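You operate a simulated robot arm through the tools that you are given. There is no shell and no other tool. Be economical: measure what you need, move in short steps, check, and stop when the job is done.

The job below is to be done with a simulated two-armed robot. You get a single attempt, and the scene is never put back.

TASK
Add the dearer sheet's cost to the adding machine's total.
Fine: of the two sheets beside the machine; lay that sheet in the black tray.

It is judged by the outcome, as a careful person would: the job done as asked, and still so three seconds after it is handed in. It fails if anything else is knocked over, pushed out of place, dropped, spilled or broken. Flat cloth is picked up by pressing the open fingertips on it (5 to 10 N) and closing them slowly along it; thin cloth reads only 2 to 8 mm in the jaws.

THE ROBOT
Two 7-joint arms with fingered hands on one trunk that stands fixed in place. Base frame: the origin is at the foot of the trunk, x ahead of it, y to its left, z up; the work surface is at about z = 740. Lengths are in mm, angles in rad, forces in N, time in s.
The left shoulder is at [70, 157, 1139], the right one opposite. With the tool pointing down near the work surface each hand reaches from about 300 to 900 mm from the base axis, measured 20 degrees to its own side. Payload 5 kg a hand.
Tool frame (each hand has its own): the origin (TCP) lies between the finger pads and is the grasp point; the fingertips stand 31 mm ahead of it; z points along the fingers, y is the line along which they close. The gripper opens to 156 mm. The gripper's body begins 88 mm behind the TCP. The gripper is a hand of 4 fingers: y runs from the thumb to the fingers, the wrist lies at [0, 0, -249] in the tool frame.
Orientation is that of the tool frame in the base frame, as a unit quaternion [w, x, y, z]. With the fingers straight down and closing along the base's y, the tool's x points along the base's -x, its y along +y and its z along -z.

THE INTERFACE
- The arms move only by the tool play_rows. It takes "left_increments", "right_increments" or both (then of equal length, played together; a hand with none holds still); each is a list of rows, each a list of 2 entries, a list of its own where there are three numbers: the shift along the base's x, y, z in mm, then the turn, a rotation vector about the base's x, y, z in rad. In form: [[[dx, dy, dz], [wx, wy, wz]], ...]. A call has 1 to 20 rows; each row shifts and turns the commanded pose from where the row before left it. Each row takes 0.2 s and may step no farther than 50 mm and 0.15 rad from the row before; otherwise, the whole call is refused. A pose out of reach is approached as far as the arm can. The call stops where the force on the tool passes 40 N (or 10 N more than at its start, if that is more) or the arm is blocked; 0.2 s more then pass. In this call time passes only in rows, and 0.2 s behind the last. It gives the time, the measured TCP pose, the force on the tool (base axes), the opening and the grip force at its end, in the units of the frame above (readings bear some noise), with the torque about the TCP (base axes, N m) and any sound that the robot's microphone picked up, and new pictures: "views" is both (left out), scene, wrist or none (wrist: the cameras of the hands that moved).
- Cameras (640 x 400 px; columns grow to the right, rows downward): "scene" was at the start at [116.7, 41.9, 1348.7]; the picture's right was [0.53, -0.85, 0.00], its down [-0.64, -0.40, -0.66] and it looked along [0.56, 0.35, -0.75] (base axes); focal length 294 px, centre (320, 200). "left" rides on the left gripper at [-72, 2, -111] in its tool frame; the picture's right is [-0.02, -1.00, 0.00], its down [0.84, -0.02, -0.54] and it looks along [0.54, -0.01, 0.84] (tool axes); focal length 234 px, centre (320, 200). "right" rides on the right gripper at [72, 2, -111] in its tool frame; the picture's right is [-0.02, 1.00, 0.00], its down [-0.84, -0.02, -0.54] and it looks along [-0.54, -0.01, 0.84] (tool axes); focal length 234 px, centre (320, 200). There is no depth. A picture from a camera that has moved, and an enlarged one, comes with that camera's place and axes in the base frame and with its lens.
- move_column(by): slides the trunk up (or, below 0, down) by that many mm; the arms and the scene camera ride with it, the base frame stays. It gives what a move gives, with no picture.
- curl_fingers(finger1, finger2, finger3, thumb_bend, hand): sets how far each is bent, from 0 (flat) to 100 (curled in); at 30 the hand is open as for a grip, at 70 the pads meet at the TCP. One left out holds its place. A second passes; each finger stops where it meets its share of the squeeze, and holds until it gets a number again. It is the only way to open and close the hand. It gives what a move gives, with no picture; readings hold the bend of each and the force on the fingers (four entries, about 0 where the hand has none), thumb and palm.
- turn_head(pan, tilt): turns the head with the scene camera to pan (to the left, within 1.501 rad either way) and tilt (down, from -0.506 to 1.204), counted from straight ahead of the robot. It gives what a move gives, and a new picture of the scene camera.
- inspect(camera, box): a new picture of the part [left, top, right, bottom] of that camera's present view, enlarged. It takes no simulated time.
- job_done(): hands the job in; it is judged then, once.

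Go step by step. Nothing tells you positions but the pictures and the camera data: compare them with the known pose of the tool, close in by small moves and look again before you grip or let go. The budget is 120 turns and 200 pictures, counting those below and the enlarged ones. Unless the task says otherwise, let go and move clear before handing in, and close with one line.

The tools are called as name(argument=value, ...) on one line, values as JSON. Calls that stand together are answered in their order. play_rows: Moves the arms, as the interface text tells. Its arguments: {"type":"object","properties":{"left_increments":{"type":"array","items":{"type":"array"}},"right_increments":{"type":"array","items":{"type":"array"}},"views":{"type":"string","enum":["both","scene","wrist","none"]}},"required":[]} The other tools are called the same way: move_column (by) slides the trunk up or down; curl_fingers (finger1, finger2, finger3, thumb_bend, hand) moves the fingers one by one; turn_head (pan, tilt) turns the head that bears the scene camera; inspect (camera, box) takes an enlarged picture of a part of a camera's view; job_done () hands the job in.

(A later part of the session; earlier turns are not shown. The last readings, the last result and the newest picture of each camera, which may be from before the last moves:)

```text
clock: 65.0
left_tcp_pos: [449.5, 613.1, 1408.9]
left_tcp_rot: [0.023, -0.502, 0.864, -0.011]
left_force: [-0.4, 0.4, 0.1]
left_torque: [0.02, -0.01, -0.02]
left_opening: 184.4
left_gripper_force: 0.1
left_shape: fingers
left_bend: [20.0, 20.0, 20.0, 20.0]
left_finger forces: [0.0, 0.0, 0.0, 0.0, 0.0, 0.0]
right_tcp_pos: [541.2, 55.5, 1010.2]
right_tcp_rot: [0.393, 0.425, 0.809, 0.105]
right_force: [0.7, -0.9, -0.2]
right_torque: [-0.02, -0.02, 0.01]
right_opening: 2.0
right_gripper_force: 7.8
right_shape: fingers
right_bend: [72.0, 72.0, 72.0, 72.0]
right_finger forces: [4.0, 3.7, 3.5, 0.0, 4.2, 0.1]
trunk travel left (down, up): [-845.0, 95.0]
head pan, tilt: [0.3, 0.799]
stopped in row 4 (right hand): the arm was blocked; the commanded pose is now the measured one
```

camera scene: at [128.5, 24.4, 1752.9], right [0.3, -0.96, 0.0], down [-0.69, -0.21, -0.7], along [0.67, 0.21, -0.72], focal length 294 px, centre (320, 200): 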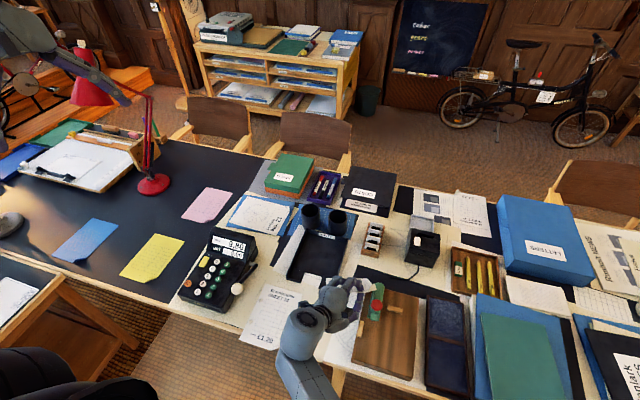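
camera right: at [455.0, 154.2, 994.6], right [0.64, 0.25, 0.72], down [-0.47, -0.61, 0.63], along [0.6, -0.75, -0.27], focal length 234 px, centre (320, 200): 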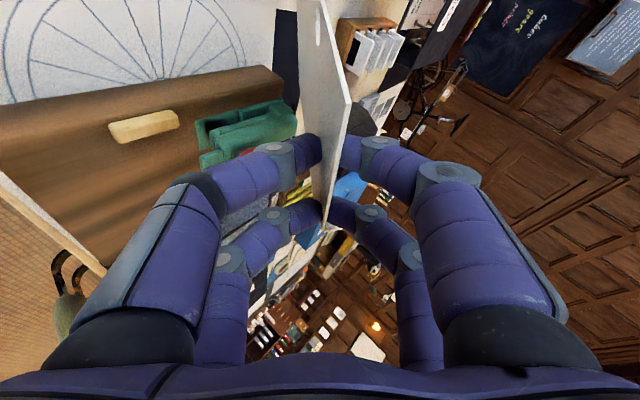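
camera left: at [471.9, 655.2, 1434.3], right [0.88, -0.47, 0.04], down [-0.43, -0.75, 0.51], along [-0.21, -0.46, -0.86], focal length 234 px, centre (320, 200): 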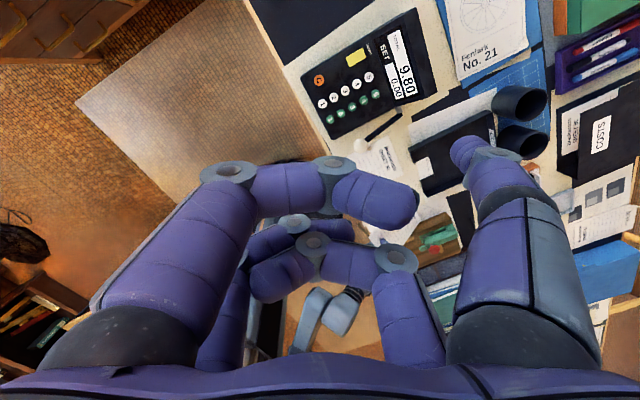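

Still limited by the bent wrist. I return to the comfortable orientation first, and then bring the trunk down in stages with the hand kept high.

play_rows(right_increments=[[[3, 10, 3], [0.0435, 0.0767, 0.0707]], [[3, 14, 3], [0.0435, 0.0767, 0.0707]], [[3, 14, 3], [0.0435, 0.0767, 0.0707]], [[3, 14, 3], [0.0435, 0.0767, 0.0707]]], views="none")

move_column(by=-70)

play_rows(right_increments=[[[0, 0, 20], [0, 0, 0]], [[0, 0, 30], [0, 0, 0]], [[0, 0, 30], [0, 0, 0]]], views="none")

inspect(camera="left", box=[180, 100, 500, 340])

```text
clock: 66.2
left_tcp_pos: [449.7, 612.1, 1409.0]
left_tcp_rot: [0.023, -0.502, 0.865, -0.012]
left_force: [-0.7, -0.3, -0.5]
left_torque: [0.0, -0.02, -0.01]
left_opening: 184.5
left_gripper_force: 0.1
left_shape: fingers
left_bend: [20.0, 20.0, 20.0, 20.0]
left_finger forces: [0.0, 0.1, 0.0, 0.1, 0.0, 0.0]
right_tcp_pos: [543.4, 59.2, 975.4]
right_tcp_rot: [0.22, 0.333, 0.911, 0.108]
right_force: [0.3, -0.1, 0.0]
right_torque: [-0.02, 0.02, -0.02]
right_opening: 2.0
right_gripper_force: 8.0
right_shape: fingers
right_bend: [72.0, 72.0, 72.0, 72.0]
right_finger forces: [3.9, 3.6, 3.5, 0.0, 4.1, 0.1]
trunk travel left (down, up): [-845.0, 95.0]
head pan, tilt: [0.3, 0.799]
stopped in row 4 (right hand): the arm was blocked; the commanded pose is now the measured one
```

```text
clock: 67.2
left_tcp_pos: [449.6, 612.7, 1337.8]
left_tcp_rot: [0.024, -0.502, 0.865, -0.011]
left_force: [-0.6, 0.7, -0.6]
left_torque: [0.03, -0.01, -0.01]
left_opening: 184.7
left_gripper_force: 0.1
left_shape: fingers
left_bend: [20.0, 20.0, 20.0, 20.0]
left_finger forces: [0.0, 0.0, 0.0, 0.0, 0.0, 0.1]
right_tcp_pos: [543.9, 60.2, 905.6]
right_tcp_rot: [0.22, 0.333, 0.911, 0.107]
right_force: [0.2, 0.0, 0.3]
right_torque: [-0.04, -0.02, -0.01]
right_opening: 2.0
right_gripper_force: 8.0
right_shape: fingers
right_bend: [72.0, 72.0, 72.0, 72.0]
right_finger forces: [3.9, 3.6, 3.5, 0.1, 4.1, 0.0]
trunk travel left (down, up): [-775.0, 165.0]
head pan, tilt: [0.3, 0.799]
```

```text
clock: 68.0
left_tcp_pos: [449.0, 611.7, 1338.3]
left_tcp_rot: [0.024, -0.502, 0.865, -0.012]
left_force: [0.5, -0.3, -0.6]
left_torque: [-0.03, 0.0, 0.02]
left_opening: 184.5
left_gripper_force: 0.1
left_shape: fingers
left_bend: [20.0, 20.0, 20.0, 20.0]
left_finger forces: [0.0, 0.0, 0.1, 0.0, 0.0, 0.1]
right_tcp_pos: [536.3, 48.9, 974.1]
right_tcp_rot: [0.216, 0.331, 0.914, 0.092]
right_force: [-0.1, -0.6, 0.0]
right_torque: [0.02, 0.05, 0.02]
right_opening: 1.8
right_gripper_force: 7.8
right_shape: fingers
right_bend: [72.0, 72.0, 72.0, 72.0]
right_finger forces: [4.0, 3.4, 3.4, 0.0, 4.1, 0.2]
trunk travel left (down, up): [-775.0, 165.0]
head pan, tilt: [0.3, 0.799]
```

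```text
1.67 times, centred on (340, 220) of left
camera zoom: at [477.3, 675.3, 1452.1], right [0.88, -0.47, 0.04], down [-0.43, -0.74, 0.52], along [-0.21, -0.48, -0.85], focal length 390 px, centre (287, 167)
```

zoom: 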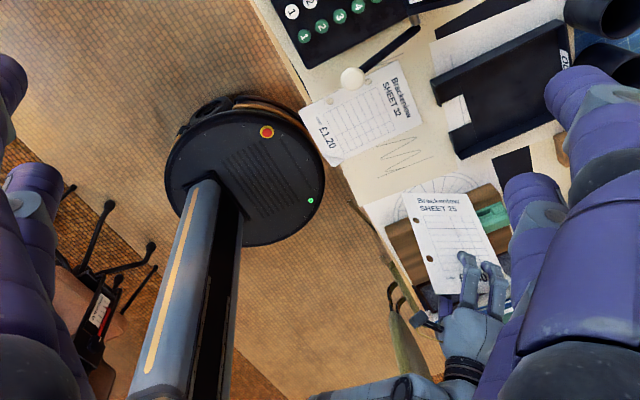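

The arm still resists moving left. I look at the forearm with the head to understand what's limiting it.

turn_head(pan=-0.25, tilt=1.0)

inspect(camera="left", box=[100, 160, 580, 400])

```text
clock: 69.0
left_tcp_pos: [449.4, 612.2, 1337.7]
left_tcp_rot: [0.025, -0.502, 0.864, -0.011]
left_force: [0.2, 0.7, 0.6]
left_torque: [0.0, -0.01, 0.0]
left_opening: 184.5
left_gripper_force: 0.0
left_shape: fingers
left_bend: [20.0, 20.0, 20.0, 20.0]
left_finger forces: [0.0, 0.1, 0.0, 0.1, 0.0, 0.0]
right_tcp_pos: [540.0, 46.2, 974.2]
right_tcp_rot: [0.219, 0.33, 0.913, 0.093]
right_force: [-0.8, -0.7, 0.0]
right_torque: [-0.02, -0.02, 0.0]
right_opening: 1.8
right_gripper_force: 7.8
right_shape: fingers
right_bend: [72.0, 72.0, 72.0, 72.0]
right_finger forces: [3.9, 3.5, 3.4, 0.0, 4.1, 0.1]
trunk travel left (down, up): [-775.0, 165.0]
head pan, tilt: [-0.25, 1.0]
camera scene: at [117.8, -16.1, 1587.8], right [-0.25, -0.97, 0.0], down [-0.82, 0.21, -0.54], along [0.52, -0.13, -0.84], focal length 294 px, centre (320, 200)
```

scene: 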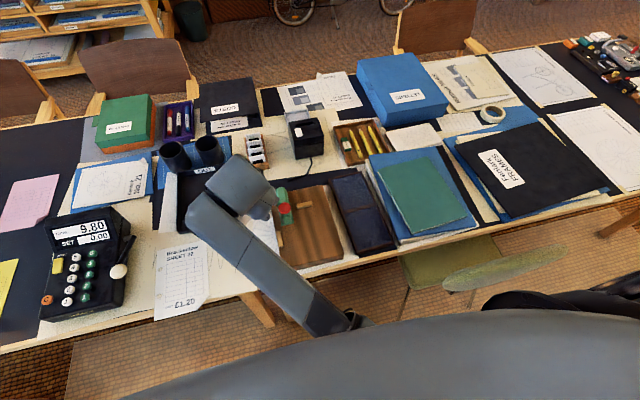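

```text
1.33 times, centred on (340, 280) of left
camera zoom: at [477.4, 675.5, 1452.0], right [0.88, -0.47, 0.04], down [-0.43, -0.74, 0.52], along [-0.21, -0.48, -0.85], focal length 312 px, centre (293, 93)
```

zoom: 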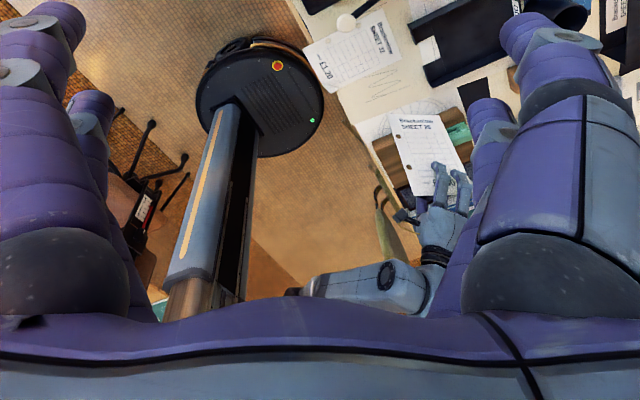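

The elbow is tucked in against the chest. I raise the trunk again for sheet clearance, then extend the hand forward to draw the elbow away from the chest.

move_column(by=110)

play_rows(right_increments=[[[20, 0, 0], [0, 0, 0]], [[20, 0, 0], [0, 0, 0]], [[20, 0, 0], [0, 0, 0]], [[20, 0, 0], [0, 0, 0]], [[20, 0, 0], [0, 0, 0]]], views="scene")

```text
clock: 70.4
left_tcp_pos: [450.2, 612.0, 1448.5]
left_tcp_rot: [0.023, -0.502, 0.865, -0.011]
left_force: [0.4, 0.1, -0.7]
left_torque: [-0.01, 0.04, -0.03]
left_opening: 184.3
left_gripper_force: 0.1
left_shape: fingers
left_bend: [20.0, 20.0, 20.0, 20.0]
left_finger forces: [0.0, 0.0, 0.1, 0.1, 0.1, 0.0]
right_tcp_pos: [540.8, 47.2, 1087.0]
right_tcp_rot: [0.221, 0.33, 0.913, 0.094]
right_force: [0.2, -0.2, -1.1]
right_torque: [-0.03, -0.01, -0.04]
right_opening: 2.2
right_gripper_force: 7.4
right_shape: fingers
right_bend: [72.0, 72.0, 72.0, 72.0]
right_finger forces: [3.8, 3.5, 3.4, 0.0, 4.1, 0.1]
trunk travel left (down, up): [-885.0, 55.0]
head pan, tilt: [-0.25, 1.0]
```

```text
clock: 71.8
left_tcp_pos: [449.1, 612.5, 1448.4]
left_tcp_rot: [0.024, -0.502, 0.864, -0.012]
left_force: [0.6, -0.4, 0.1]
left_torque: [0.02, -0.03, -0.02]
left_opening: 184.5
left_gripper_force: 0.1
left_shape: fingers
left_bend: [20.0, 20.0, 20.0, 20.0]
left_finger forces: [0.0, 0.0, 0.1, 0.0, 0.0, 0.1]
right_tcp_pos: [640.1, 22.3, 1067.3]
right_tcp_rot: [0.222, 0.333, 0.913, 0.074]
right_force: [-0.9, 0.1, -0.6]
right_torque: [0.01, 0.01, -0.02]
right_opening: 2.1
right_gripper_force: 7.7
right_shape: fingers
right_bend: [72.0, 72.0, 72.0, 72.0]
right_finger forces: [4.0, 3.6, 3.5, 0.0, 4.1, 0.0]
trunk travel left (down, up): [-885.0, 55.0]
head pan, tilt: [-0.25, 1.0]
stopped in row 5 (right hand): the arm was blocked; the commanded pose is now the measured one
camera scene: at [117.3, -15.9, 1697.9], right [-0.25, -0.97, 0.0], down [-0.82, 0.21, -0.54], along [0.52, -0.13, -0.84], focal length 294 px, centre (320, 200)
```

scene: 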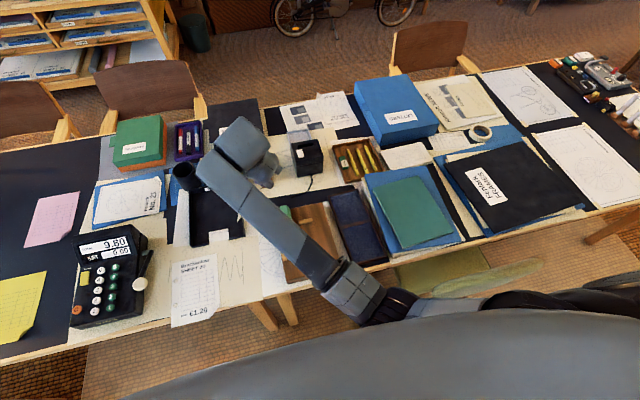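

The elbow has come across the front of the chest, which limits hand yaw. I return the hand to its original vertical, unyawed orientation to let the arm relax outward.

play_rows(right_increments=[[[0, 0, 3], [-0.0218, 0.0654, 0.0982]], [[0, 0, 3], [-0.0218, 0.0654, 0.0982]], [[0, 0, 3], [-0.0218, 0.0654, 0.0982]], [[0, 0, 3], [-0.0218, 0.0654, 0.0982]], [[0, 0, 3], [-0.0218, 0.0654, 0.0982]], [[0, 0, 3], [-0.0218, 0.0654, 0.0982]], [[0, 0, 3], [-0.0218, 0.0654, 0.0982]]], views="scene")

inspect(camera="left", box=[260, 40, 580, 240])

```text
clock: 73.4
left_tcp_pos: [450.2, 612.7, 1447.6]
left_tcp_rot: [0.023, -0.502, 0.865, -0.011]
left_force: [1.0, 0.2, 0.1]
left_torque: [-0.03, 0.0, 0.01]
left_opening: 184.4
left_gripper_force: 0.0
left_shape: fingers
left_bend: [20.0, 20.0, 20.0, 20.0]
left_finger forces: [0.0, 0.0, 0.0, 0.0, 0.0, 0.1]
right_tcp_pos: [642.1, 24.9, 1089.4]
right_tcp_rot: [-0.002, 0.0, 1.0, 0.0]
right_force: [-0.2, -0.3, -0.9]
right_torque: [-0.02, 0.0, -0.02]
right_opening: 2.0
right_gripper_force: 7.3
right_shape: fingers
right_bend: [72.0, 72.0, 72.0, 72.0]
right_finger forces: [4.0, 3.4, 3.6, 0.1, 3.9, 0.0]
trunk travel left (down, up): [-885.0, 55.0]
head pan, tilt: [-0.25, 1.0]
camera scene: at [118.8, -16.0, 1697.7], right [-0.25, -0.97, 0.0], down [-0.82, 0.21, -0.54], along [0.52, -0.13, -0.84], focal length 294 px, centre (320, 200)
```

scene: 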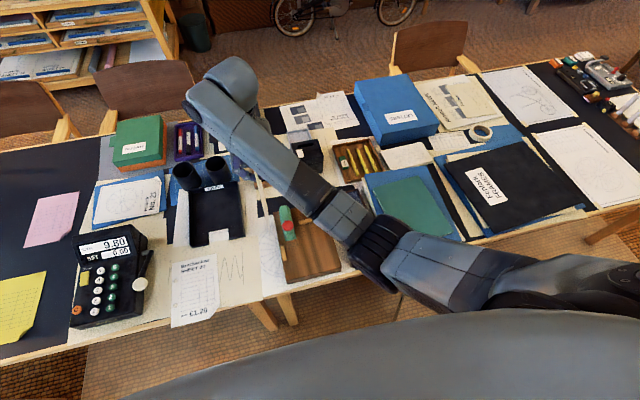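

```text
2.00 times, centred on (420, 140) of left
camera zoom: at [478.4, 675.5, 1561.6], right [0.88, -0.47, 0.04], down [-0.43, -0.74, 0.52], along [-0.22, -0.48, -0.85], focal length 468 px, centre (120, 320)
```

zoom: 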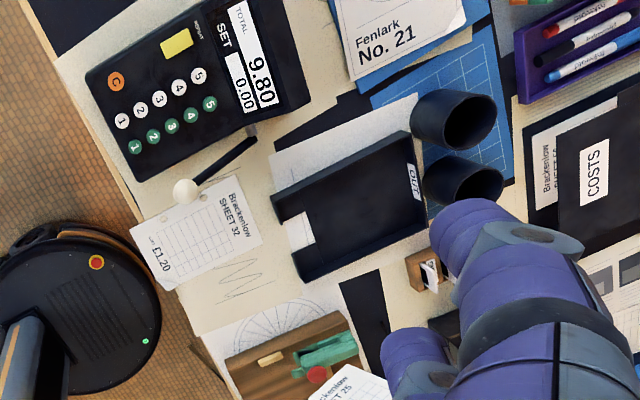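

Orientation and tracking are exact again and the elbow is out. Now I lower the trunk in steps, raising the hand relative to it each time.

play_rows(right_increments=[[[0, 10, 20], [0, 0, 0]], [[0, 10, 30], [0, 0, 0]], [[0, 10, 30], [0, 0, 0]]], views="none")

move_column(by=-100)

play_rows(right_increments=[[[0, 5, 25], [0, 0, 0]], [[0, 5, 35], [0, 0, 0]], [[0, 5, 35], [0, 0, 0]]], views="none")

move_column(by=-100)

play_rows(right_increments=[[[0, 0, 25], [0, 0, 0]], [[0, 0, 35], [0, 0, 0]], [[0, 0, 20], [0, 0, 0]]], views="scene")

```text
clock: 74.2
left_tcp_pos: [450.6, 609.5, 1449.5]
left_tcp_rot: [0.024, -0.503, 0.864, -0.01]
left_force: [0.1, 0.2, -0.1]
left_torque: [0.04, 0.02, -0.02]
left_opening: 184.6
left_gripper_force: 0.1
left_shape: fingers
left_bend: [20.0, 20.0, 20.0, 20.0]
left_finger forces: [0.0, 0.0, 0.1, 0.0, 0.1, 0.0]
right_tcp_pos: [640.6, 51.9, 1169.2]
right_tcp_rot: [-0.002, 0.0, 1.0, 0.0]
right_force: [0.1, -0.3, -0.5]
right_torque: [0.02, -0.01, 0.02]
right_opening: 2.1
right_gripper_force: 6.8
right_shape: fingers
right_bend: [72.0, 72.0, 72.0, 72.0]
right_finger forces: [3.8, 3.5, 3.5, 0.0, 4.0, 0.0]
trunk travel left (down, up): [-885.0, 55.0]
head pan, tilt: [-0.25, 1.0]
```

```text
clock: 75.6
left_tcp_pos: [449.9, 611.8, 1349.3]
left_tcp_rot: [0.024, -0.502, 0.865, -0.011]
left_force: [0.8, 0.4, -0.4]
left_torque: [0.01, 0.0, -0.01]
left_opening: 184.7
left_gripper_force: 0.0
left_shape: fingers
left_bend: [20.0, 20.0, 20.0, 20.0]
left_finger forces: [0.1, 0.0, 0.1, 0.0, 0.1, 0.0]
right_tcp_pos: [641.2, 54.4, 1069.3]
right_tcp_rot: [-0.001, 0.001, 1.0, 0.0]
right_force: [0.1, -0.7, 0.4]
right_torque: [-0.01, -0.02, 0.02]
right_opening: 2.0
right_gripper_force: 6.7
right_shape: fingers
right_bend: [72.0, 72.0, 72.0, 72.0]
right_finger forces: [3.8, 3.6, 3.5, 0.0, 4.1, 0.1]
trunk travel left (down, up): [-785.0, 155.0]
head pan, tilt: [-0.25, 1.0]
```

```text
clock: 76.4
left_tcp_pos: [450.0, 611.3, 1348.9]
left_tcp_rot: [0.024, -0.502, 0.865, -0.012]
left_force: [0.3, 0.6, 0.4]
left_torque: [-0.03, -0.03, -0.03]
left_opening: 184.4
left_gripper_force: 0.1
left_shape: fingers
left_bend: [20.0, 20.0, 20.0, 20.0]
left_finger forces: [0.0, 0.1, 0.1, 0.1, 0.0, 0.0]
right_tcp_pos: [639.5, 70.7, 1164.5]
right_tcp_rot: [0.0, 0.0, 1.0, -0.001]
right_force: [-0.8, 0.0, -0.6]
right_torque: [0.02, 0.0, 0.01]
right_opening: 1.9
right_gripper_force: 7.2
right_shape: fingers
right_bend: [72.0, 72.0, 72.0, 72.0]
right_finger forces: [3.9, 3.4, 3.4, 0.1, 3.9, 0.0]
trunk travel left (down, up): [-785.0, 155.0]
head pan, tilt: [-0.25, 1.0]
```

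```text
clock: 77.7
left_tcp_pos: [449.5, 611.8, 1248.7]
left_tcp_rot: [0.024, -0.502, 0.864, -0.012]
left_force: [0.9, 0.3, 0.2]
left_torque: [0.0, 0.0, -0.01]
left_opening: 184.5
left_gripper_force: 0.1
left_shape: fingers
left_bend: [20.0, 20.0, 20.0, 20.0]
left_finger forces: [0.0, 0.0, 0.1, 0.0, 0.0, 0.0]
right_tcp_pos: [639.7, 71.2, 1065.7]
right_tcp_rot: [-0.001, 0.0, 1.0, 0.0]
right_force: [0.7, -0.1, -0.8]
right_torque: [-0.01, -0.05, -0.02]
right_opening: 2.0
right_gripper_force: 7.0
right_shape: fingers
right_bend: [72.0, 72.0, 72.0, 72.0]
right_finger forces: [3.8, 3.5, 3.3, 0.1, 3.9, 0.0]
trunk travel left (down, up): [-685.0, 255.0]
head pan, tilt: [-0.25, 1.0]
```

```text
clock: 78.5
left_tcp_pos: [449.1, 611.9, 1248.7]
left_tcp_rot: [0.024, -0.502, 0.865, -0.012]
left_force: [0.4, -0.8, -0.6]
left_torque: [0.02, 0.02, 0.01]
left_opening: 184.4
left_gripper_force: 0.1
left_shape: fingers
left_bend: [20.0, 20.0, 20.0, 20.0]
left_finger forces: [0.1, 0.1, 0.0, 0.0, 0.1, 0.0]
right_tcp_pos: [641.9, 69.6, 1146.8]
right_tcp_rot: [0.0, 0.0, 1.0, -0.001]
right_force: [-0.1, -0.5, 0.0]
right_torque: [0.01, -0.05, -0.02]
right_opening: 1.7
right_gripper_force: 7.0
right_shape: fingers
right_bend: [72.0, 72.0, 72.0, 72.0]
right_finger forces: [3.7, 3.6, 3.2, 0.1, 3.8, 0.1]
trunk travel left (down, up): [-685.0, 255.0]
head pan, tilt: [-0.25, 1.0]
camera scene: at [117.6, -16.2, 1497.8], right [-0.25, -0.97, 0.0], down [-0.82, 0.21, -0.54], along [0.52, -0.13, -0.84], focal length 294 px, centre (320, 200)
```

scene: 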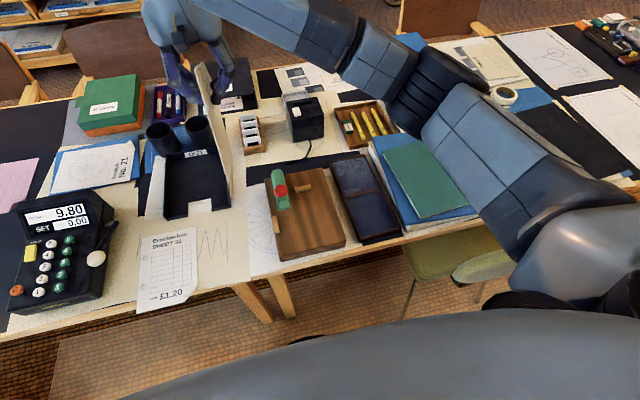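

The arm is in its natural elbow-out configuration now, sheet still held. I move in front of the tray at height while yawing the hand to -90° again.

play_rows(right_increments=[[[-10, 8, 0], [0, 0, -0.1428]], [[-10, 8, 0], [0, 0, -0.1428]], [[-10, 8, 0], [0, 0, -0.1428]], [[-10, 8, 0], [0, 0, -0.1428]], [[-10, 8, 0], [0, 0, -0.1428]], [[-10, 8, 0], [0, 0, -0.1428]], [[-10, 8, 0], [0, 0, -0.1428]], [[-10, 8, 0], [0, 0, -0.1428]], [[-10, 8, 0], [0, 0, -0.1428]], [[-10, 8, 0], [0, 0, -0.1428]], [[-10, 8, 0], [0, 0, -0.1428]]], views="none")

turn_head(pan=0.2, tilt=0.75)

inspect(camera="left", box=[260, 40, 580, 280])

```text
clock: 80.9
left_tcp_pos: [448.9, 611.7, 1248.1]
left_tcp_rot: [0.024, -0.501, 0.865, -0.011]
left_force: [-0.6, 0.8, 0.0]
left_torque: [0.01, 0.01, -0.01]
left_opening: 184.5
left_gripper_force: 0.1
left_shape: fingers
left_bend: [20.0, 20.0, 20.0, 20.0]
left_finger forces: [0.1, 0.0, 0.0, 0.0, 0.0, 0.1]
right_tcp_pos: [529.9, 159.3, 1145.9]
right_tcp_rot: [-0.001, 0.707, 0.707, 0.0]
right_force: [0.5, -0.3, -0.3]
right_torque: [-0.01, 0.0, 0.0]
right_opening: 2.1
right_gripper_force: 7.6
right_shape: fingers
right_bend: [72.0, 72.0, 72.0, 72.0]
right_finger forces: [3.8, 3.5, 3.4, 0.0, 3.9, 0.0]
trunk travel left (down, up): [-685.0, 255.0]
head pan, tilt: [-0.25, 1.0]
```

```text
clock: 81.8
left_tcp_pos: [450.0, 611.6, 1248.9]
left_tcp_rot: [0.024, -0.502, 0.864, -0.01]
left_force: [0.6, 0.1, -0.3]
left_torque: [0.0, 0.02, -0.05]
left_opening: 184.5
left_gripper_force: 0.1
left_shape: fingers
left_bend: [20.0, 20.0, 20.0, 20.0]
left_finger forces: [0.0, 0.1, 0.0, 0.1, 0.0, 0.1]
right_tcp_pos: [528.1, 159.1, 1146.1]
right_tcp_rot: [0.001, 0.707, 0.707, 0.001]
right_force: [0.9, -0.3, 0.3]
right_torque: [0.02, -0.03, 0.03]
right_opening: 1.7
right_gripper_force: 7.6
right_shape: fingers
right_bend: [72.0, 72.0, 72.0, 72.0]
right_finger forces: [3.8, 3.4, 3.4, 0.0, 3.8, 0.0]
trunk travel left (down, up): [-685.0, 255.0]
head pan, tilt: [0.201, 0.75]
camera scene: at [131.5, 17.3, 1516.9], right [0.2, -0.98, 0.0], down [-0.67, -0.14, -0.73], along [0.72, 0.14, -0.68], focal length 294 px, centre (320, 200)
```

scene: 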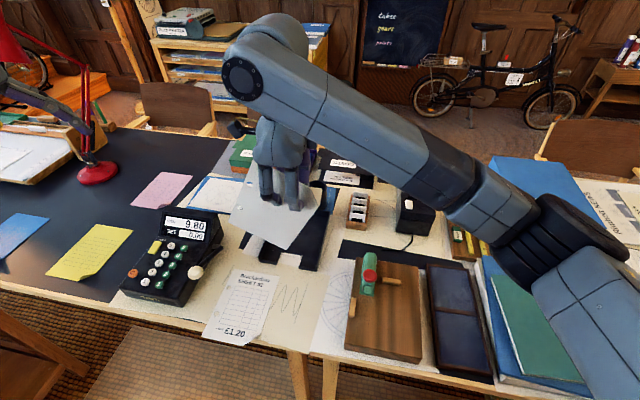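

```text
1.67 times, centred on (420, 160) of left
camera zoom: at [477.5, 675.3, 1362.1], right [0.88, -0.47, 0.04], down [-0.43, -0.74, 0.52], along [-0.21, -0.48, -0.85], focal length 390 px, centre (153, 267)
```

zoom: 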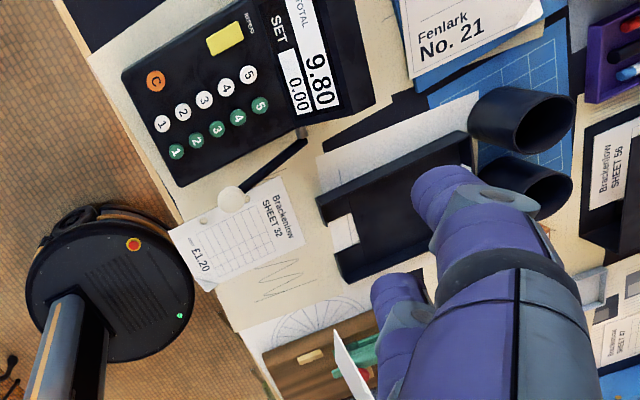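

The yaw tracked perfectly. I enlarge the hanging sheet to measure its lean in the grip.

inspect(camera="scene", box=[210, 120, 350, 280])

```text
2.50 times, centred on (280, 200) of scene
camera zoom: at [131.5, 17.3, 1516.9], right [0.2, -0.98, 0.0], down [-0.67, -0.14, -0.73], along [0.72, 0.14, -0.68], focal length 736 px, centre (420, 200)
```

zoom: 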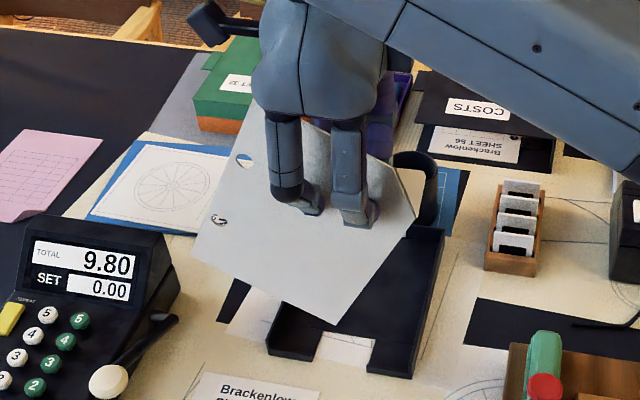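

The sheet leans 26° in the grip; its centre lies 88 mm along the sheet from the TCP, and the tray centre is ~(739, 222). I now tilt the hand so the sheet points +x and slopes gently down.

play_rows(right_increments=[[[6, 7, -10], [-0.054, -0.1069, -0.0251]], [[6, 7, -10], [-0.054, -0.1069, -0.0251]], [[6, 7, -10], [-0.054, -0.1069, -0.0251]], [[6, 7, -10], [-0.054, -0.1069, -0.0251]], [[6, 7, -10], [-0.054, -0.1069, -0.0251]], [[6, 7, -10], [-0.054, -0.1069, -0.0251]], [[6, 7, -10], [-0.054, -0.1069, -0.0251]], [[6, 7, -10], [-0.054, -0.1069, -0.0251]]], views="both")

```text
clock: 83.6
left_tcp_pos: [449.8, 613.0, 1247.6]
left_tcp_rot: [0.023, -0.502, 0.865, -0.012]
left_force: [-0.2, 0.3, 0.3]
left_torque: [0.0, -0.03, -0.01]
left_opening: 184.4
left_gripper_force: 0.2
left_shape: fingers
left_bend: [20.0, 20.0, 20.0, 20.0]
left_finger forces: [0.1, 0.0, 0.1, 0.0, 0.0, 0.0]
right_tcp_pos: [577.5, 216.4, 1066.3]
right_tcp_rot: [0.438, 0.692, 0.556, 0.144]
right_force: [-0.2, 0.7, -0.6]
right_torque: [-0.03, -0.02, 0.01]
right_opening: 1.9
right_gripper_force: 7.4
right_shape: fingers
right_bend: [72.0, 72.0, 72.0, 72.0]
right_finger forces: [3.7, 3.4, 3.4, 0.0, 4.2, 0.0]
trunk travel left (down, up): [-685.0, 255.0]
head pan, tilt: [0.201, 0.75]
camera scene: at [131.4, 19.2, 1516.9], right [0.2, -0.98, 0.0], down [-0.67, -0.14, -0.73], along [0.72, 0.14, -0.68], focal length 294 px, centre (320, 200)
camera right: at [528.2, 327.4, 1110.1], right [0.63, -0.02, 0.77], down [-0.67, -0.51, 0.54], along [0.38, -0.86, -0.34], focal length 234 px, centre (320, 200)
```

scene: 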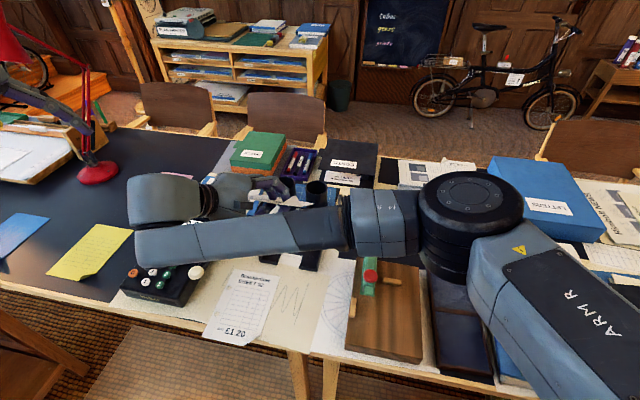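
right: 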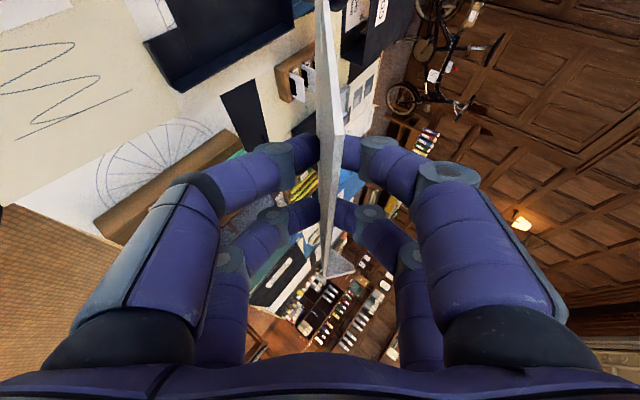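

Exact tracking. I check the sheet over the tray from the left wrist camera.

inspect(camera="left", box=[200, 0, 640, 280])

```text
1.43 times, centred on (420, 140) of left
camera zoom: at [477.4, 676.9, 1361.2], right [0.88, -0.47, 0.04], down [-0.43, -0.74, 0.52], along [-0.21, -0.48, -0.85], focal length 334 px, centre (177, 286)
```

zoom: 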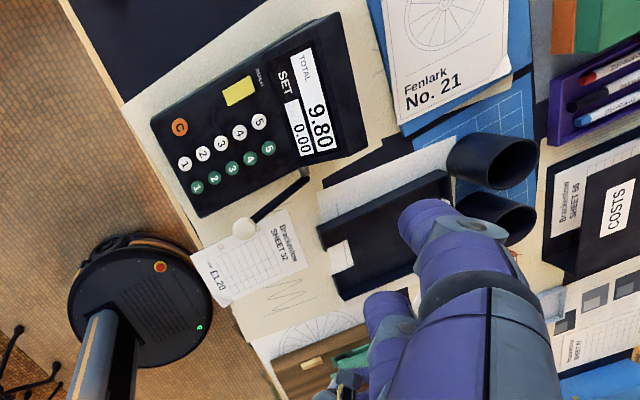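

The left fingers block that view; I turn the left hand a little further toward the tray so it can watch the placing.

play_rows(left_increments=[[[0, 0, 0], [0, 0, 0.15]], [[0, 0, 0], [0, 0, 0.15]], [[0, 0, 0], [0, 0, 0.15]], [[0, 0, 0], [0, 0, 0.15]]], views="wrist")

```text
clock: 84.6
left_tcp_pos: [450.0, 630.3, 1251.0]
left_tcp_rot: [0.027, -0.601, 0.799, -0.011]
left_force: [-0.1, -0.1, -0.6]
left_torque: [0.03, 0.01, -0.01]
left_opening: 184.8
left_gripper_force: 0.1
left_shape: fingers
left_bend: [20.0, 20.0, 20.0, 20.0]
left_finger forces: [0.0, 0.1, 0.1, 0.0, 0.1, 0.1]
left hand out of reach, approached as far as the arm can: row 2, 3, 4
right_tcp_pos: [576.5, 214.5, 1064.9]
right_tcp_rot: [0.437, 0.692, 0.557, 0.144]
right_force: [-0.3, 1.1, -0.4]
right_torque: [0.01, 0.01, -0.04]
right_opening: 1.9
right_gripper_force: 7.5
right_shape: fingers
right_bend: [72.0, 72.0, 72.0, 72.0]
right_finger forces: [3.8, 3.4, 3.4, 0.0, 4.3, 0.1]
trunk travel left (down, up): [-685.0, 255.0]
head pan, tilt: [0.201, 0.75]
camera left: at [461.3, 699.9, 1363.8], right [0.97, -0.25, 0.05], down [-0.24, -0.82, 0.52], along [-0.09, -0.51, -0.85], focal length 234 px, centre (320, 200)
```

left: 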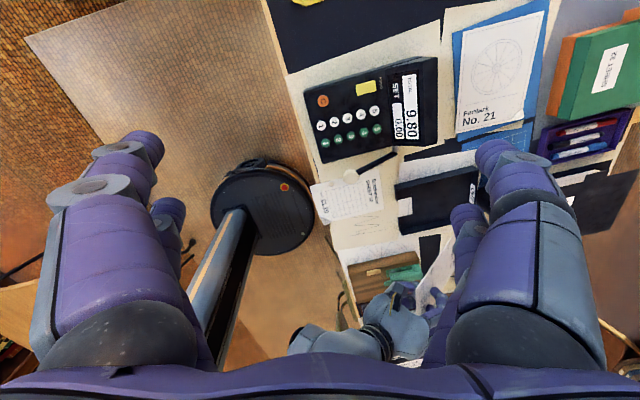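

I shift the left hand forward so the tray comes to the middle of its view.

play_rows(left_increments=[[[25, 0, -20], [0, 0, 0]], [[35, 0, -25], [0, 0, 0]], [[35, 0, -25], [0, 0, 0]], [[35, 0, -20], [0, 0, 0]], [[30, 0, 0], [0, 0, 0]]], views="wrist")

```text
clock: 85.8
left_tcp_pos: [610.2, 629.7, 1159.9]
left_tcp_rot: [0.028, -0.601, 0.799, -0.01]
left_force: [1.4, -0.2, 0.1]
left_torque: [0.0, 0.01, -0.02]
left_opening: 184.9
left_gripper_force: 0.2
left_shape: fingers
left_bend: [20.0, 20.0, 20.0, 20.0]
left_finger forces: [0.1, 0.1, 0.0, 0.0, 0.0, 0.0]
right_tcp_pos: [577.1, 214.7, 1064.7]
right_tcp_rot: [0.436, 0.693, 0.557, 0.144]
right_force: [0.6, -0.2, -0.5]
right_torque: [0.02, 0.02, 0.0]
right_opening: 2.0
right_gripper_force: 6.9
right_shape: fingers
right_bend: [72.0, 72.0, 72.0, 72.0]
right_finger forces: [3.8, 3.5, 3.4, 0.1, 4.2, 0.0]
trunk travel left (down, up): [-685.0, 255.0]
head pan, tilt: [0.201, 0.75]
camera left: at [621.0, 698.0, 1273.6], right [0.97, -0.25, 0.05], down [-0.24, -0.82, 0.52], along [-0.09, -0.51, -0.85], focal length 234 px, centre (320, 200)
```

left: 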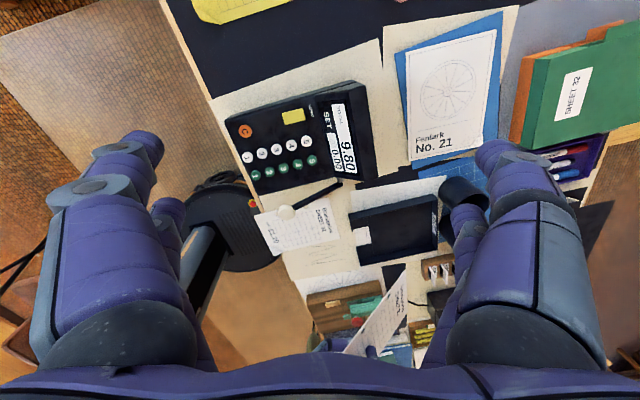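

The left camera now sees both tray and sheet. I flatten the sheet's slope and bring it over the tray at a safe height.

play_rows(right_increments=[[[12, 1, -20], [0, -0.058, 0]], [[12, 1, -20], [0, -0.058, 0]], [[12, 1, -25], [0, -0.058, 0]], [[12, 1, -25], [0, -0.058, 0]], [[12, 1, -25], [0, -0.058, 0]], [[10, 0, -20], [0, -0.058, 0]]], views="both")

inspect(camera="left", box=[300, 150, 500, 350])

```text
clock: 87.4
left_tcp_pos: [608.9, 629.2, 1160.6]
left_tcp_rot: [0.028, -0.601, 0.799, -0.011]
left_force: [0.4, 0.2, -0.5]
left_torque: [0.0, 0.0, 0.01]
left_opening: 184.6
left_gripper_force: 0.0
left_shape: fingers
left_bend: [20.0, 20.0, 20.0, 20.0]
left_finger forces: [0.0, 0.1, 0.0, 0.0, 0.0, 0.0]
right_tcp_pos: [675.5, 191.3, 937.8]
right_tcp_rot: [0.542, 0.658, 0.455, 0.257]
right_force: [-0.3, 0.2, 0.2]
right_torque: [0.02, 0.03, -0.02]
right_opening: 1.9
right_gripper_force: 7.3
right_shape: fingers
right_bend: [72.0, 72.0, 72.0, 72.0]
right_finger forces: [3.9, 3.5, 3.3, 0.1, 4.3, 0.0]
trunk travel left (down, up): [-685.0, 255.0]
head pan, tilt: [0.201, 0.75]
stopped in row 6 (right hand): the arm was blocked; the commanded pose is now the measured one
camera scene: at [131.5, 17.5, 1516.9], right [0.2, -0.98, 0.0], down [-0.67, -0.14, -0.73], along [0.72, 0.15, -0.68], focal length 294 px, centre (320, 200)
camera right: at [617.2, 305.1, 960.5], right [0.31, -0.02, 0.95], down [-0.84, -0.48, 0.26], along [0.45, -0.88, -0.16], focal length 234 px, centre (320, 200)
```

scene: 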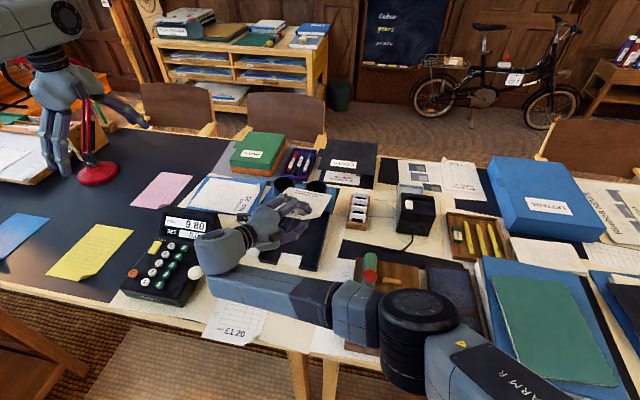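
right: 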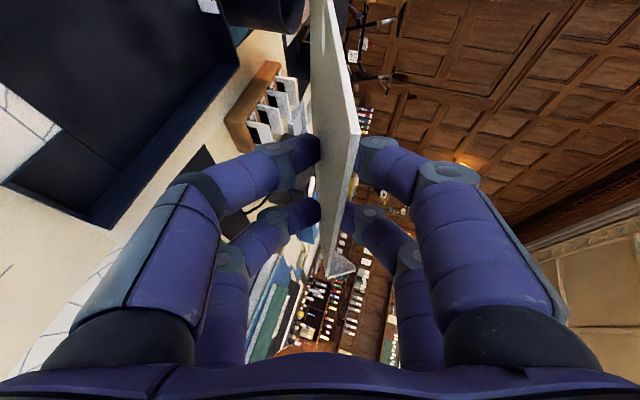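

```text
2.00 times, centred on (400, 250) of left
camera zoom: at [620.1, 698.2, 1273.9], right [0.97, -0.25, 0.05], down [-0.24, -0.82, 0.52], along [-0.09, -0.51, -0.85], focal length 468 px, centre (160, 100)
```

zoom: 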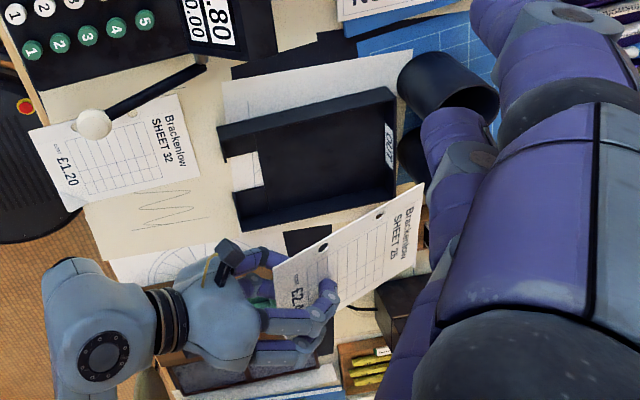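

The sheet direction is right (aligned with the tray), but the wrist limit pushed the hand off by ~30 mm. I back the sheet off the cups and lower the trunk further (keeping both hands up) to relieve the wrist.

play_rows(right_increments=[[[-15, 0, 10], [0, 0, 0]], [[-15, 5, 20], [0, 0, 0]], [[-10, 5, 25], [0, 0, 0]], [[0, 5, 25], [0, 0, 0]]], left_increments=[[[0, 0, 20], [0, 0, 0]], [[0, 0, 25], [0, 0, 0]], [[0, 0, 25], [0, 0, 0]], [[0, 0, 10], [0, 0, 0]]], views="none")

move_column(by=-90)

play_rows(right_increments=[[[0, 3, 25], [0, 0, 0]], [[0, 3, 25], [0, 0, 0]], [[0, 3, 25], [0, 0, 0]]], left_increments=[[[0, 0, 25], [0, 0, 0]], [[0, 0, 25], [0, 0, 0]], [[0, 0, 25], [0, 0, 0]]], views="none")

```text
clock: 88.6
left_tcp_pos: [609.6, 631.0, 1239.6]
left_tcp_rot: [0.027, -0.601, 0.799, -0.011]
left_force: [0.2, -0.3, -0.9]
left_torque: [0.02, 0.0, -0.04]
left_opening: 184.8
left_gripper_force: 0.1
left_shape: fingers
left_bend: [20.0, 20.0, 20.0, 20.0]
left_finger forces: [0.0, 0.0, 0.1, 0.0, 0.0, 0.0]
right_tcp_pos: [655.7, 166.1, 1004.5]
right_tcp_rot: [0.568, 0.651, 0.444, 0.237]
right_force: [-0.7, -0.3, -0.1]
right_torque: [0.02, 0.02, 0.0]
right_opening: 1.9
right_gripper_force: 7.5
right_shape: fingers
right_bend: [72.0, 72.0, 72.0, 72.0]
right_finger forces: [3.9, 3.6, 3.4, 0.1, 4.3, 0.1]
trunk travel left (down, up): [-685.0, 255.0]
head pan, tilt: [0.201, 0.75]
stopped in row 4 (right hand): the arm was blocked; the commanded pose is now the measured one
```

```text
clock: 89.8
left_tcp_pos: [608.0, 631.0, 1149.5]
left_tcp_rot: [0.028, -0.601, 0.799, -0.011]
left_force: [1.0, 0.5, 0.6]
left_torque: [-0.02, -0.01, 0.02]
left_opening: 184.7
left_gripper_force: 0.0
left_shape: fingers
left_bend: [20.0, 20.0, 20.0, 20.0]
left_finger forces: [0.0, 0.1, 0.0, 0.0, 0.0, 0.0]
right_tcp_pos: [654.8, 167.3, 913.8]
right_tcp_rot: [0.567, 0.652, 0.445, 0.237]
right_force: [0.6, -0.4, -0.4]
right_torque: [-0.03, -0.01, -0.02]
right_opening: 2.2
right_gripper_force: 7.7
right_shape: fingers
right_bend: [72.0, 72.0, 72.0, 72.0]
right_finger forces: [3.9, 3.5, 3.4, 0.1, 4.3, 0.0]
trunk travel left (down, up): [-595.0, 345.0]
head pan, tilt: [0.201, 0.75]
```

```text
clock: 90.8
left_tcp_pos: [608.8, 631.5, 1224.2]
left_tcp_rot: [0.028, -0.601, 0.798, -0.011]
left_force: [-0.2, 0.1, -0.2]
left_torque: [-0.04, -0.01, -0.02]
left_opening: 184.9
left_gripper_force: 0.1
left_shape: fingers
left_bend: [20.0, 20.0, 20.0, 20.0]
left_finger forces: [0.0, 0.0, 0.1, 0.0, 0.1, 0.0]
right_tcp_pos: [681.0, 120.0, 959.3]
right_tcp_rot: [0.601, 0.642, 0.432, 0.2]
right_force: [-0.1, 0.2, -0.2]
right_torque: [0.01, 0.03, 0.01]
right_opening: 1.6
right_gripper_force: 7.5
right_shape: fingers
right_bend: [72.0, 72.0, 72.0, 72.0]
right_finger forces: [4.0, 3.4, 3.3, 0.1, 4.4, 0.1]
trunk travel left (down, up): [-595.0, 345.0]
head pan, tilt: [0.201, 0.75]
stopped in row 3 (right hand): the arm was blocked; the commanded pose is now the measured one
```

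Raising the hand relative to the shoulder makes it worse, so the opposite is needed: trunk up and hand lower relative to it.

move_column(by=150)

play_rows(right_increments=[[[-10, 10, -20], [0, 0, 0]], [[-10, 15, -30], [0, 0, 0]], [[-10, 15, -30], [0, 0, 0]], [[-10, 15, -30], [0, 0, 0]]], left_increments=[[[0, 0, -20], [0, 0, 0]], [[0, 0, -30], [0, 0, 0]], [[0, 0, -40], [0, 0, 0]], [[0, 0, -40], [0, 0, 0]]], views="none")

inspect(camera="left", box=[300, 150, 500, 350])

```text
clock: 92.6
left_tcp_pos: [608.8, 631.6, 1374.5]
left_tcp_rot: [0.028, -0.601, 0.798, -0.011]
left_force: [0.4, -0.4, -0.3]
left_torque: [-0.01, 0.01, 0.0]
left_opening: 184.8
left_gripper_force: 0.0
left_shape: fingers
left_bend: [20.0, 20.0, 20.0, 20.0]
left_finger forces: [0.1, 0.1, 0.0, 0.1, 0.1, 0.0]
right_tcp_pos: [679.7, 120.9, 1107.4]
right_tcp_rot: [0.6, 0.642, 0.434, 0.201]
right_force: [-0.1, -0.2, -0.4]
right_torque: [0.0, 0.01, 0.02]
right_opening: 2.1
right_gripper_force: 7.1
right_shape: fingers
right_bend: [72.0, 72.0, 72.0, 72.0]
right_finger forces: [3.9, 3.7, 3.4, 0.1, 4.3, 0.0]
trunk travel left (down, up): [-745.0, 195.0]
head pan, tilt: [0.201, 0.75]
```

```text
clock: 93.4
left_tcp_pos: [610.5, 632.6, 1286.4]
left_tcp_rot: [0.027, -0.6, 0.799, -0.011]
left_force: [-0.6, -0.2, 0.1]
left_torque: [-0.01, 0.02, 0.0]
left_opening: 184.8
left_gripper_force: 0.1
left_shape: fingers
left_bend: [20.0, 20.0, 20.0, 20.0]
left_finger forces: [0.1, 0.0, 0.0, 0.0, 0.0, 0.0]
right_tcp_pos: [696.3, 58.5, 1004.7]
right_tcp_rot: [0.652, 0.624, 0.403, 0.152]
right_force: [-1.0, 0.1, 0.4]
right_torque: [0.01, 0.02, -0.04]
right_opening: 1.4
right_gripper_force: 7.3
right_shape: fingers
right_bend: [72.0, 72.0, 72.0, 72.0]
right_finger forces: [3.8, 3.4, 3.3, 0.1, 4.1, 0.1]
trunk travel left (down, up): [-745.0, 195.0]
head pan, tilt: [0.201, 0.75]
stopped in row 4 (right hand): the arm was blocked; the commanded pose is now the measured one
```

```text
2.00 times, centred on (400, 250) of left
camera zoom: at [621.0, 700.8, 1398.9], right [0.97, -0.25, 0.05], down [-0.24, -0.82, 0.52], along [-0.09, -0.51, -0.85], focal length 468 px, centre (160, 100)
```

zoom: 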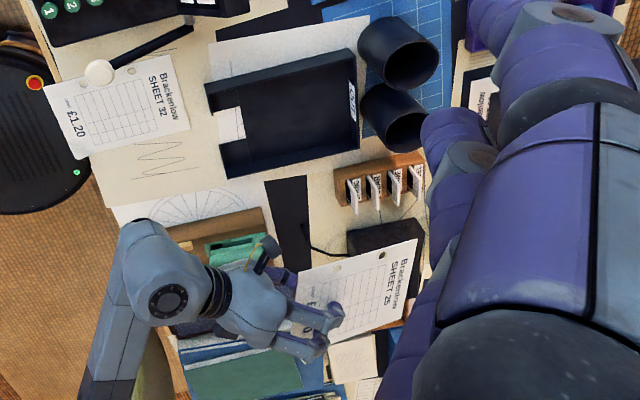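

The real limit is that the hand must point rightward to compensate the sheet's lean. The steeper pose (slope 0.7) tracked fine earlier, so I'll return to that, and then descend rigidly with the trunk.

play_rows(right_increments=[[[-20, 15, 20], [0.061, 0.0816, 0.0388]], [[-20, 15, 25], [0.061, 0.0816, 0.0388]], [[-20, 20, 25], [0.061, 0.0816, 0.0388]], [[-20, 20, 25], [0.061, 0.0816, 0.0388]], [[-20, 20, 25], [0.061, 0.0816, 0.0388]]], views="none")

play_rows(right_increments=[[[-4, 17, 20], [0, 0, 0]], [[-4, 17, 20], [0, 0, 0]], [[-4, 17, 20], [0, 0, 0]], [[-4, 15, 20], [0, 0, 0]]], views="none")

```text
clock: 94.5
left_tcp_pos: [608.1, 630.4, 1287.3]
left_tcp_rot: [0.028, -0.601, 0.799, -0.011]
left_force: [-0.2, -0.2, 0.5]
left_torque: [-0.02, 0.01, 0.03]
left_opening: 184.5
left_gripper_force: 0.1
left_shape: fingers
left_bend: [20.0, 20.0, 20.0, 20.0]
left_finger forces: [0.0, 0.0, 0.0, 0.1, 0.0, 0.1]
right_tcp_pos: [666.0, 39.2, 1112.4]
right_tcp_rot: [0.56, 0.661, 0.487, 0.115]
right_force: [0.6, 0.4, -0.6]
right_torque: [0.0, 0.01, 0.0]
right_opening: 2.1
right_gripper_force: 7.2
right_shape: fingers
right_bend: [72.0, 72.0, 72.0, 72.0]
right_finger forces: [3.9, 3.3, 3.4, 0.1, 4.2, 0.0]
trunk travel left (down, up): [-745.0, 195.0]
head pan, tilt: [0.201, 0.75]
stopped in row 5 (right hand): the arm was blocked; the commanded pose is now the measured one
```

```text
clock: 95.3
left_tcp_pos: [609.4, 632.9, 1285.7]
left_tcp_rot: [0.027, -0.601, 0.799, -0.012]
left_force: [-0.1, 0.1, 0.0]
left_torque: [-0.02, 0.02, -0.02]
left_opening: 184.8
left_gripper_force: 0.1
left_shape: fingers
left_bend: [20.0, 20.0, 20.0, 20.0]
left_finger forces: [0.0, 0.0, 0.0, 0.0, 0.0, 0.1]
right_tcp_pos: [679.0, 4.8, 1125.8]
right_tcp_rot: [0.609, 0.64, 0.466, 0.056]
right_force: [-0.4, 0.3, -0.4]
right_torque: [0.0, 0.0, -0.04]
right_opening: 1.8
right_gripper_force: 7.4
right_shape: fingers
right_bend: [72.0, 72.0, 72.0, 72.0]
right_finger forces: [3.7, 3.4, 3.4, 0.0, 4.3, 0.0]
trunk travel left (down, up): [-745.0, 195.0]
head pan, tilt: [0.201, 0.75]
stopped in row 3 (right hand): the arm was blocked; the commanded pose is now the measured one
```

The arm is stuck on the joint limit again, so I reset it through the vertical orientation as before.

play_rows(right_increments=[[[0, 0, 0], [-0.0086, 0.0933, 0.0981]], [[0, 0, 0], [-0.0086, 0.0933, 0.0981]], [[0, 0, 0], [-0.0086, 0.0933, 0.0981]], [[0, 0, 0], [-0.0086, 0.0933, 0.0981]], [[-2, 2, 3], [-0.0086, 0.0933, 0.0981]], [[-2, 2, 3], [-0.0086, 0.0933, 0.0981]], [[-2, 2, 3], [-0.0086, 0.0933, 0.0981]], [[-2, 2, 3], [-0.0086, 0.0933, 0.0981]], [[-2, 4, 3], [-0.0086, 0.0933, 0.0981]], [[-2, 4, 3], [-0.0086, 0.0933, 0.0981]], [[-2, 4, 3], [-0.0086, 0.0933, 0.0981]], [[-2, 4, 3], [-0.0086, 0.0933, 0.0981]], [[-2, 4, 3], [-0.0086, 0.0933, 0.0981]], [[-2, 4, 3], [-0.0086, 0.0933, 0.0981]], [[-2, 4, 3], [-0.0086, 0.0933, 0.0981]], [[-2, 4, 3], [-0.0086, 0.0933, 0.0981]]], views="scene")

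```text
clock: 98.1
left_tcp_pos: [610.1, 629.4, 1285.3]
left_tcp_rot: [0.027, -0.601, 0.799, -0.01]
left_force: [-0.3, 0.0, 0.0]
left_torque: [0.0, 0.02, 0.0]
left_opening: 184.7
left_gripper_force: 0.1
left_shape: fingers
left_bend: [20.0, 20.0, 20.0, 20.0]
left_finger forces: [0.1, 0.1, 0.0, 0.1, 0.0, 0.1]
right_tcp_pos: [689.7, -42.9, 1109.2]
right_tcp_rot: [0.163, 0.192, 0.966, -0.05]
right_force: [0.2, 0.0, 0.4]
right_torque: [0.02, 0.0, 0.02]
right_opening: 1.8
right_gripper_force: 7.6
right_shape: fingers
right_bend: [72.0, 72.0, 72.0, 72.0]
right_finger forces: [3.9, 3.5, 3.3, 0.0, 3.9, 0.0]
right hand out of reach, approached as far as the arm can: row 13
trunk travel left (down, up): [-745.0, 195.0]
head pan, tilt: [0.201, 0.75]
stopped in row 13 (right hand): the arm was blocked; the commanded pose is now the measured one
camera scene: at [133.6, 16.7, 1576.7], right [0.2, -0.98, 0.0], down [-0.67, -0.14, -0.73], along [0.72, 0.15, -0.68], focal length 294 px, centre (320, 200)
```

scene: 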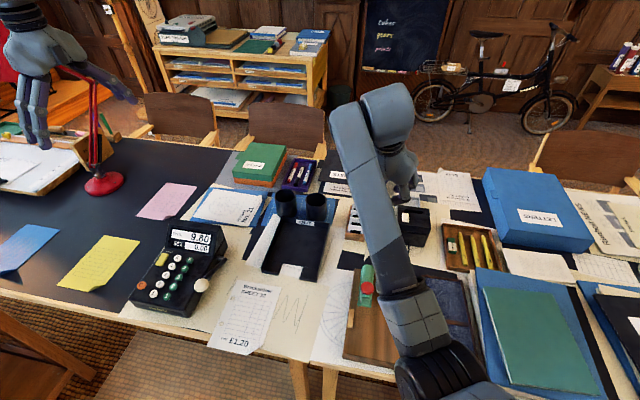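

Nearly back to vertical; I finish the rotation and check.

play_rows(right_increments=[[[-10, 10, 5], [0.025, 0.082, 0.097]], [[-10, 10, 5], [0.025, 0.082, 0.097]], [[-10, 10, 5], [0.025, 0.082, 0.097]], [[-10, 10, 5], [0.025, 0.082, 0.097]], [[0, 15, 10], [0, 0, 0]], [[0, 15, 10], [0, 0, 0]], [[0, 15, 10], [0, 0, 0]]], views="scene")

```text
clock: 99.9
left_tcp_pos: [608.2, 630.1, 1285.3]
left_tcp_rot: [0.027, -0.601, 0.799, -0.011]
left_force: [-0.5, 0.3, 0.3]
left_torque: [0.0, 0.02, 0.01]
left_opening: 184.8
left_gripper_force: 0.0
left_shape: fingers
left_bend: [20.0, 20.0, 20.0, 20.0]
left_finger forces: [0.0, 0.0, 0.1, 0.1, 0.1, 0.1]
right_tcp_pos: [726.6, 24.3, 1081.8]
right_tcp_rot: [0.003, 0.016, 1.0, -0.014]
right_force: [0.5, -0.3, -0.2]
right_torque: [0.03, -0.02, 0.0]
right_opening: 2.0
right_gripper_force: 7.0
right_shape: fingers
right_bend: [72.0, 72.0, 72.0, 72.0]
right_finger forces: [4.0, 3.6, 3.4, 0.0, 4.0, 0.0]
right hand out of reach, approached as far as the arm can: row 1, 2, 3, 4, 6
trunk travel left (down, up): [-745.0, 195.0]
head pan, tilt: [0.201, 0.75]
stopped in row 7 (right hand): the arm was blocked; the commanded pose is now the measured one
camera scene: at [131.6, 17.3, 1576.9], right [0.2, -0.98, 0.0], down [-0.67, -0.14, -0.73], along [0.72, 0.15, -0.68], focal length 294 px, centre (320, 200)
```

scene: 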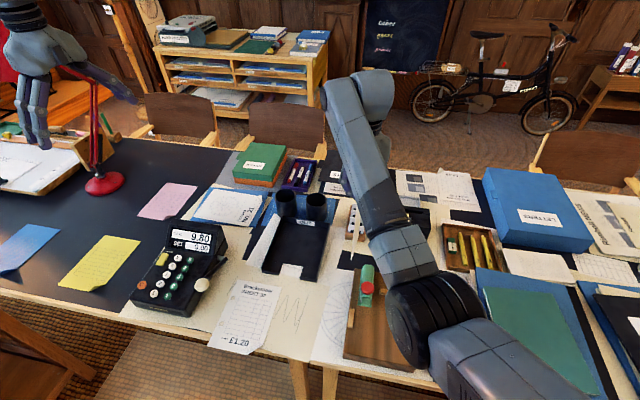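

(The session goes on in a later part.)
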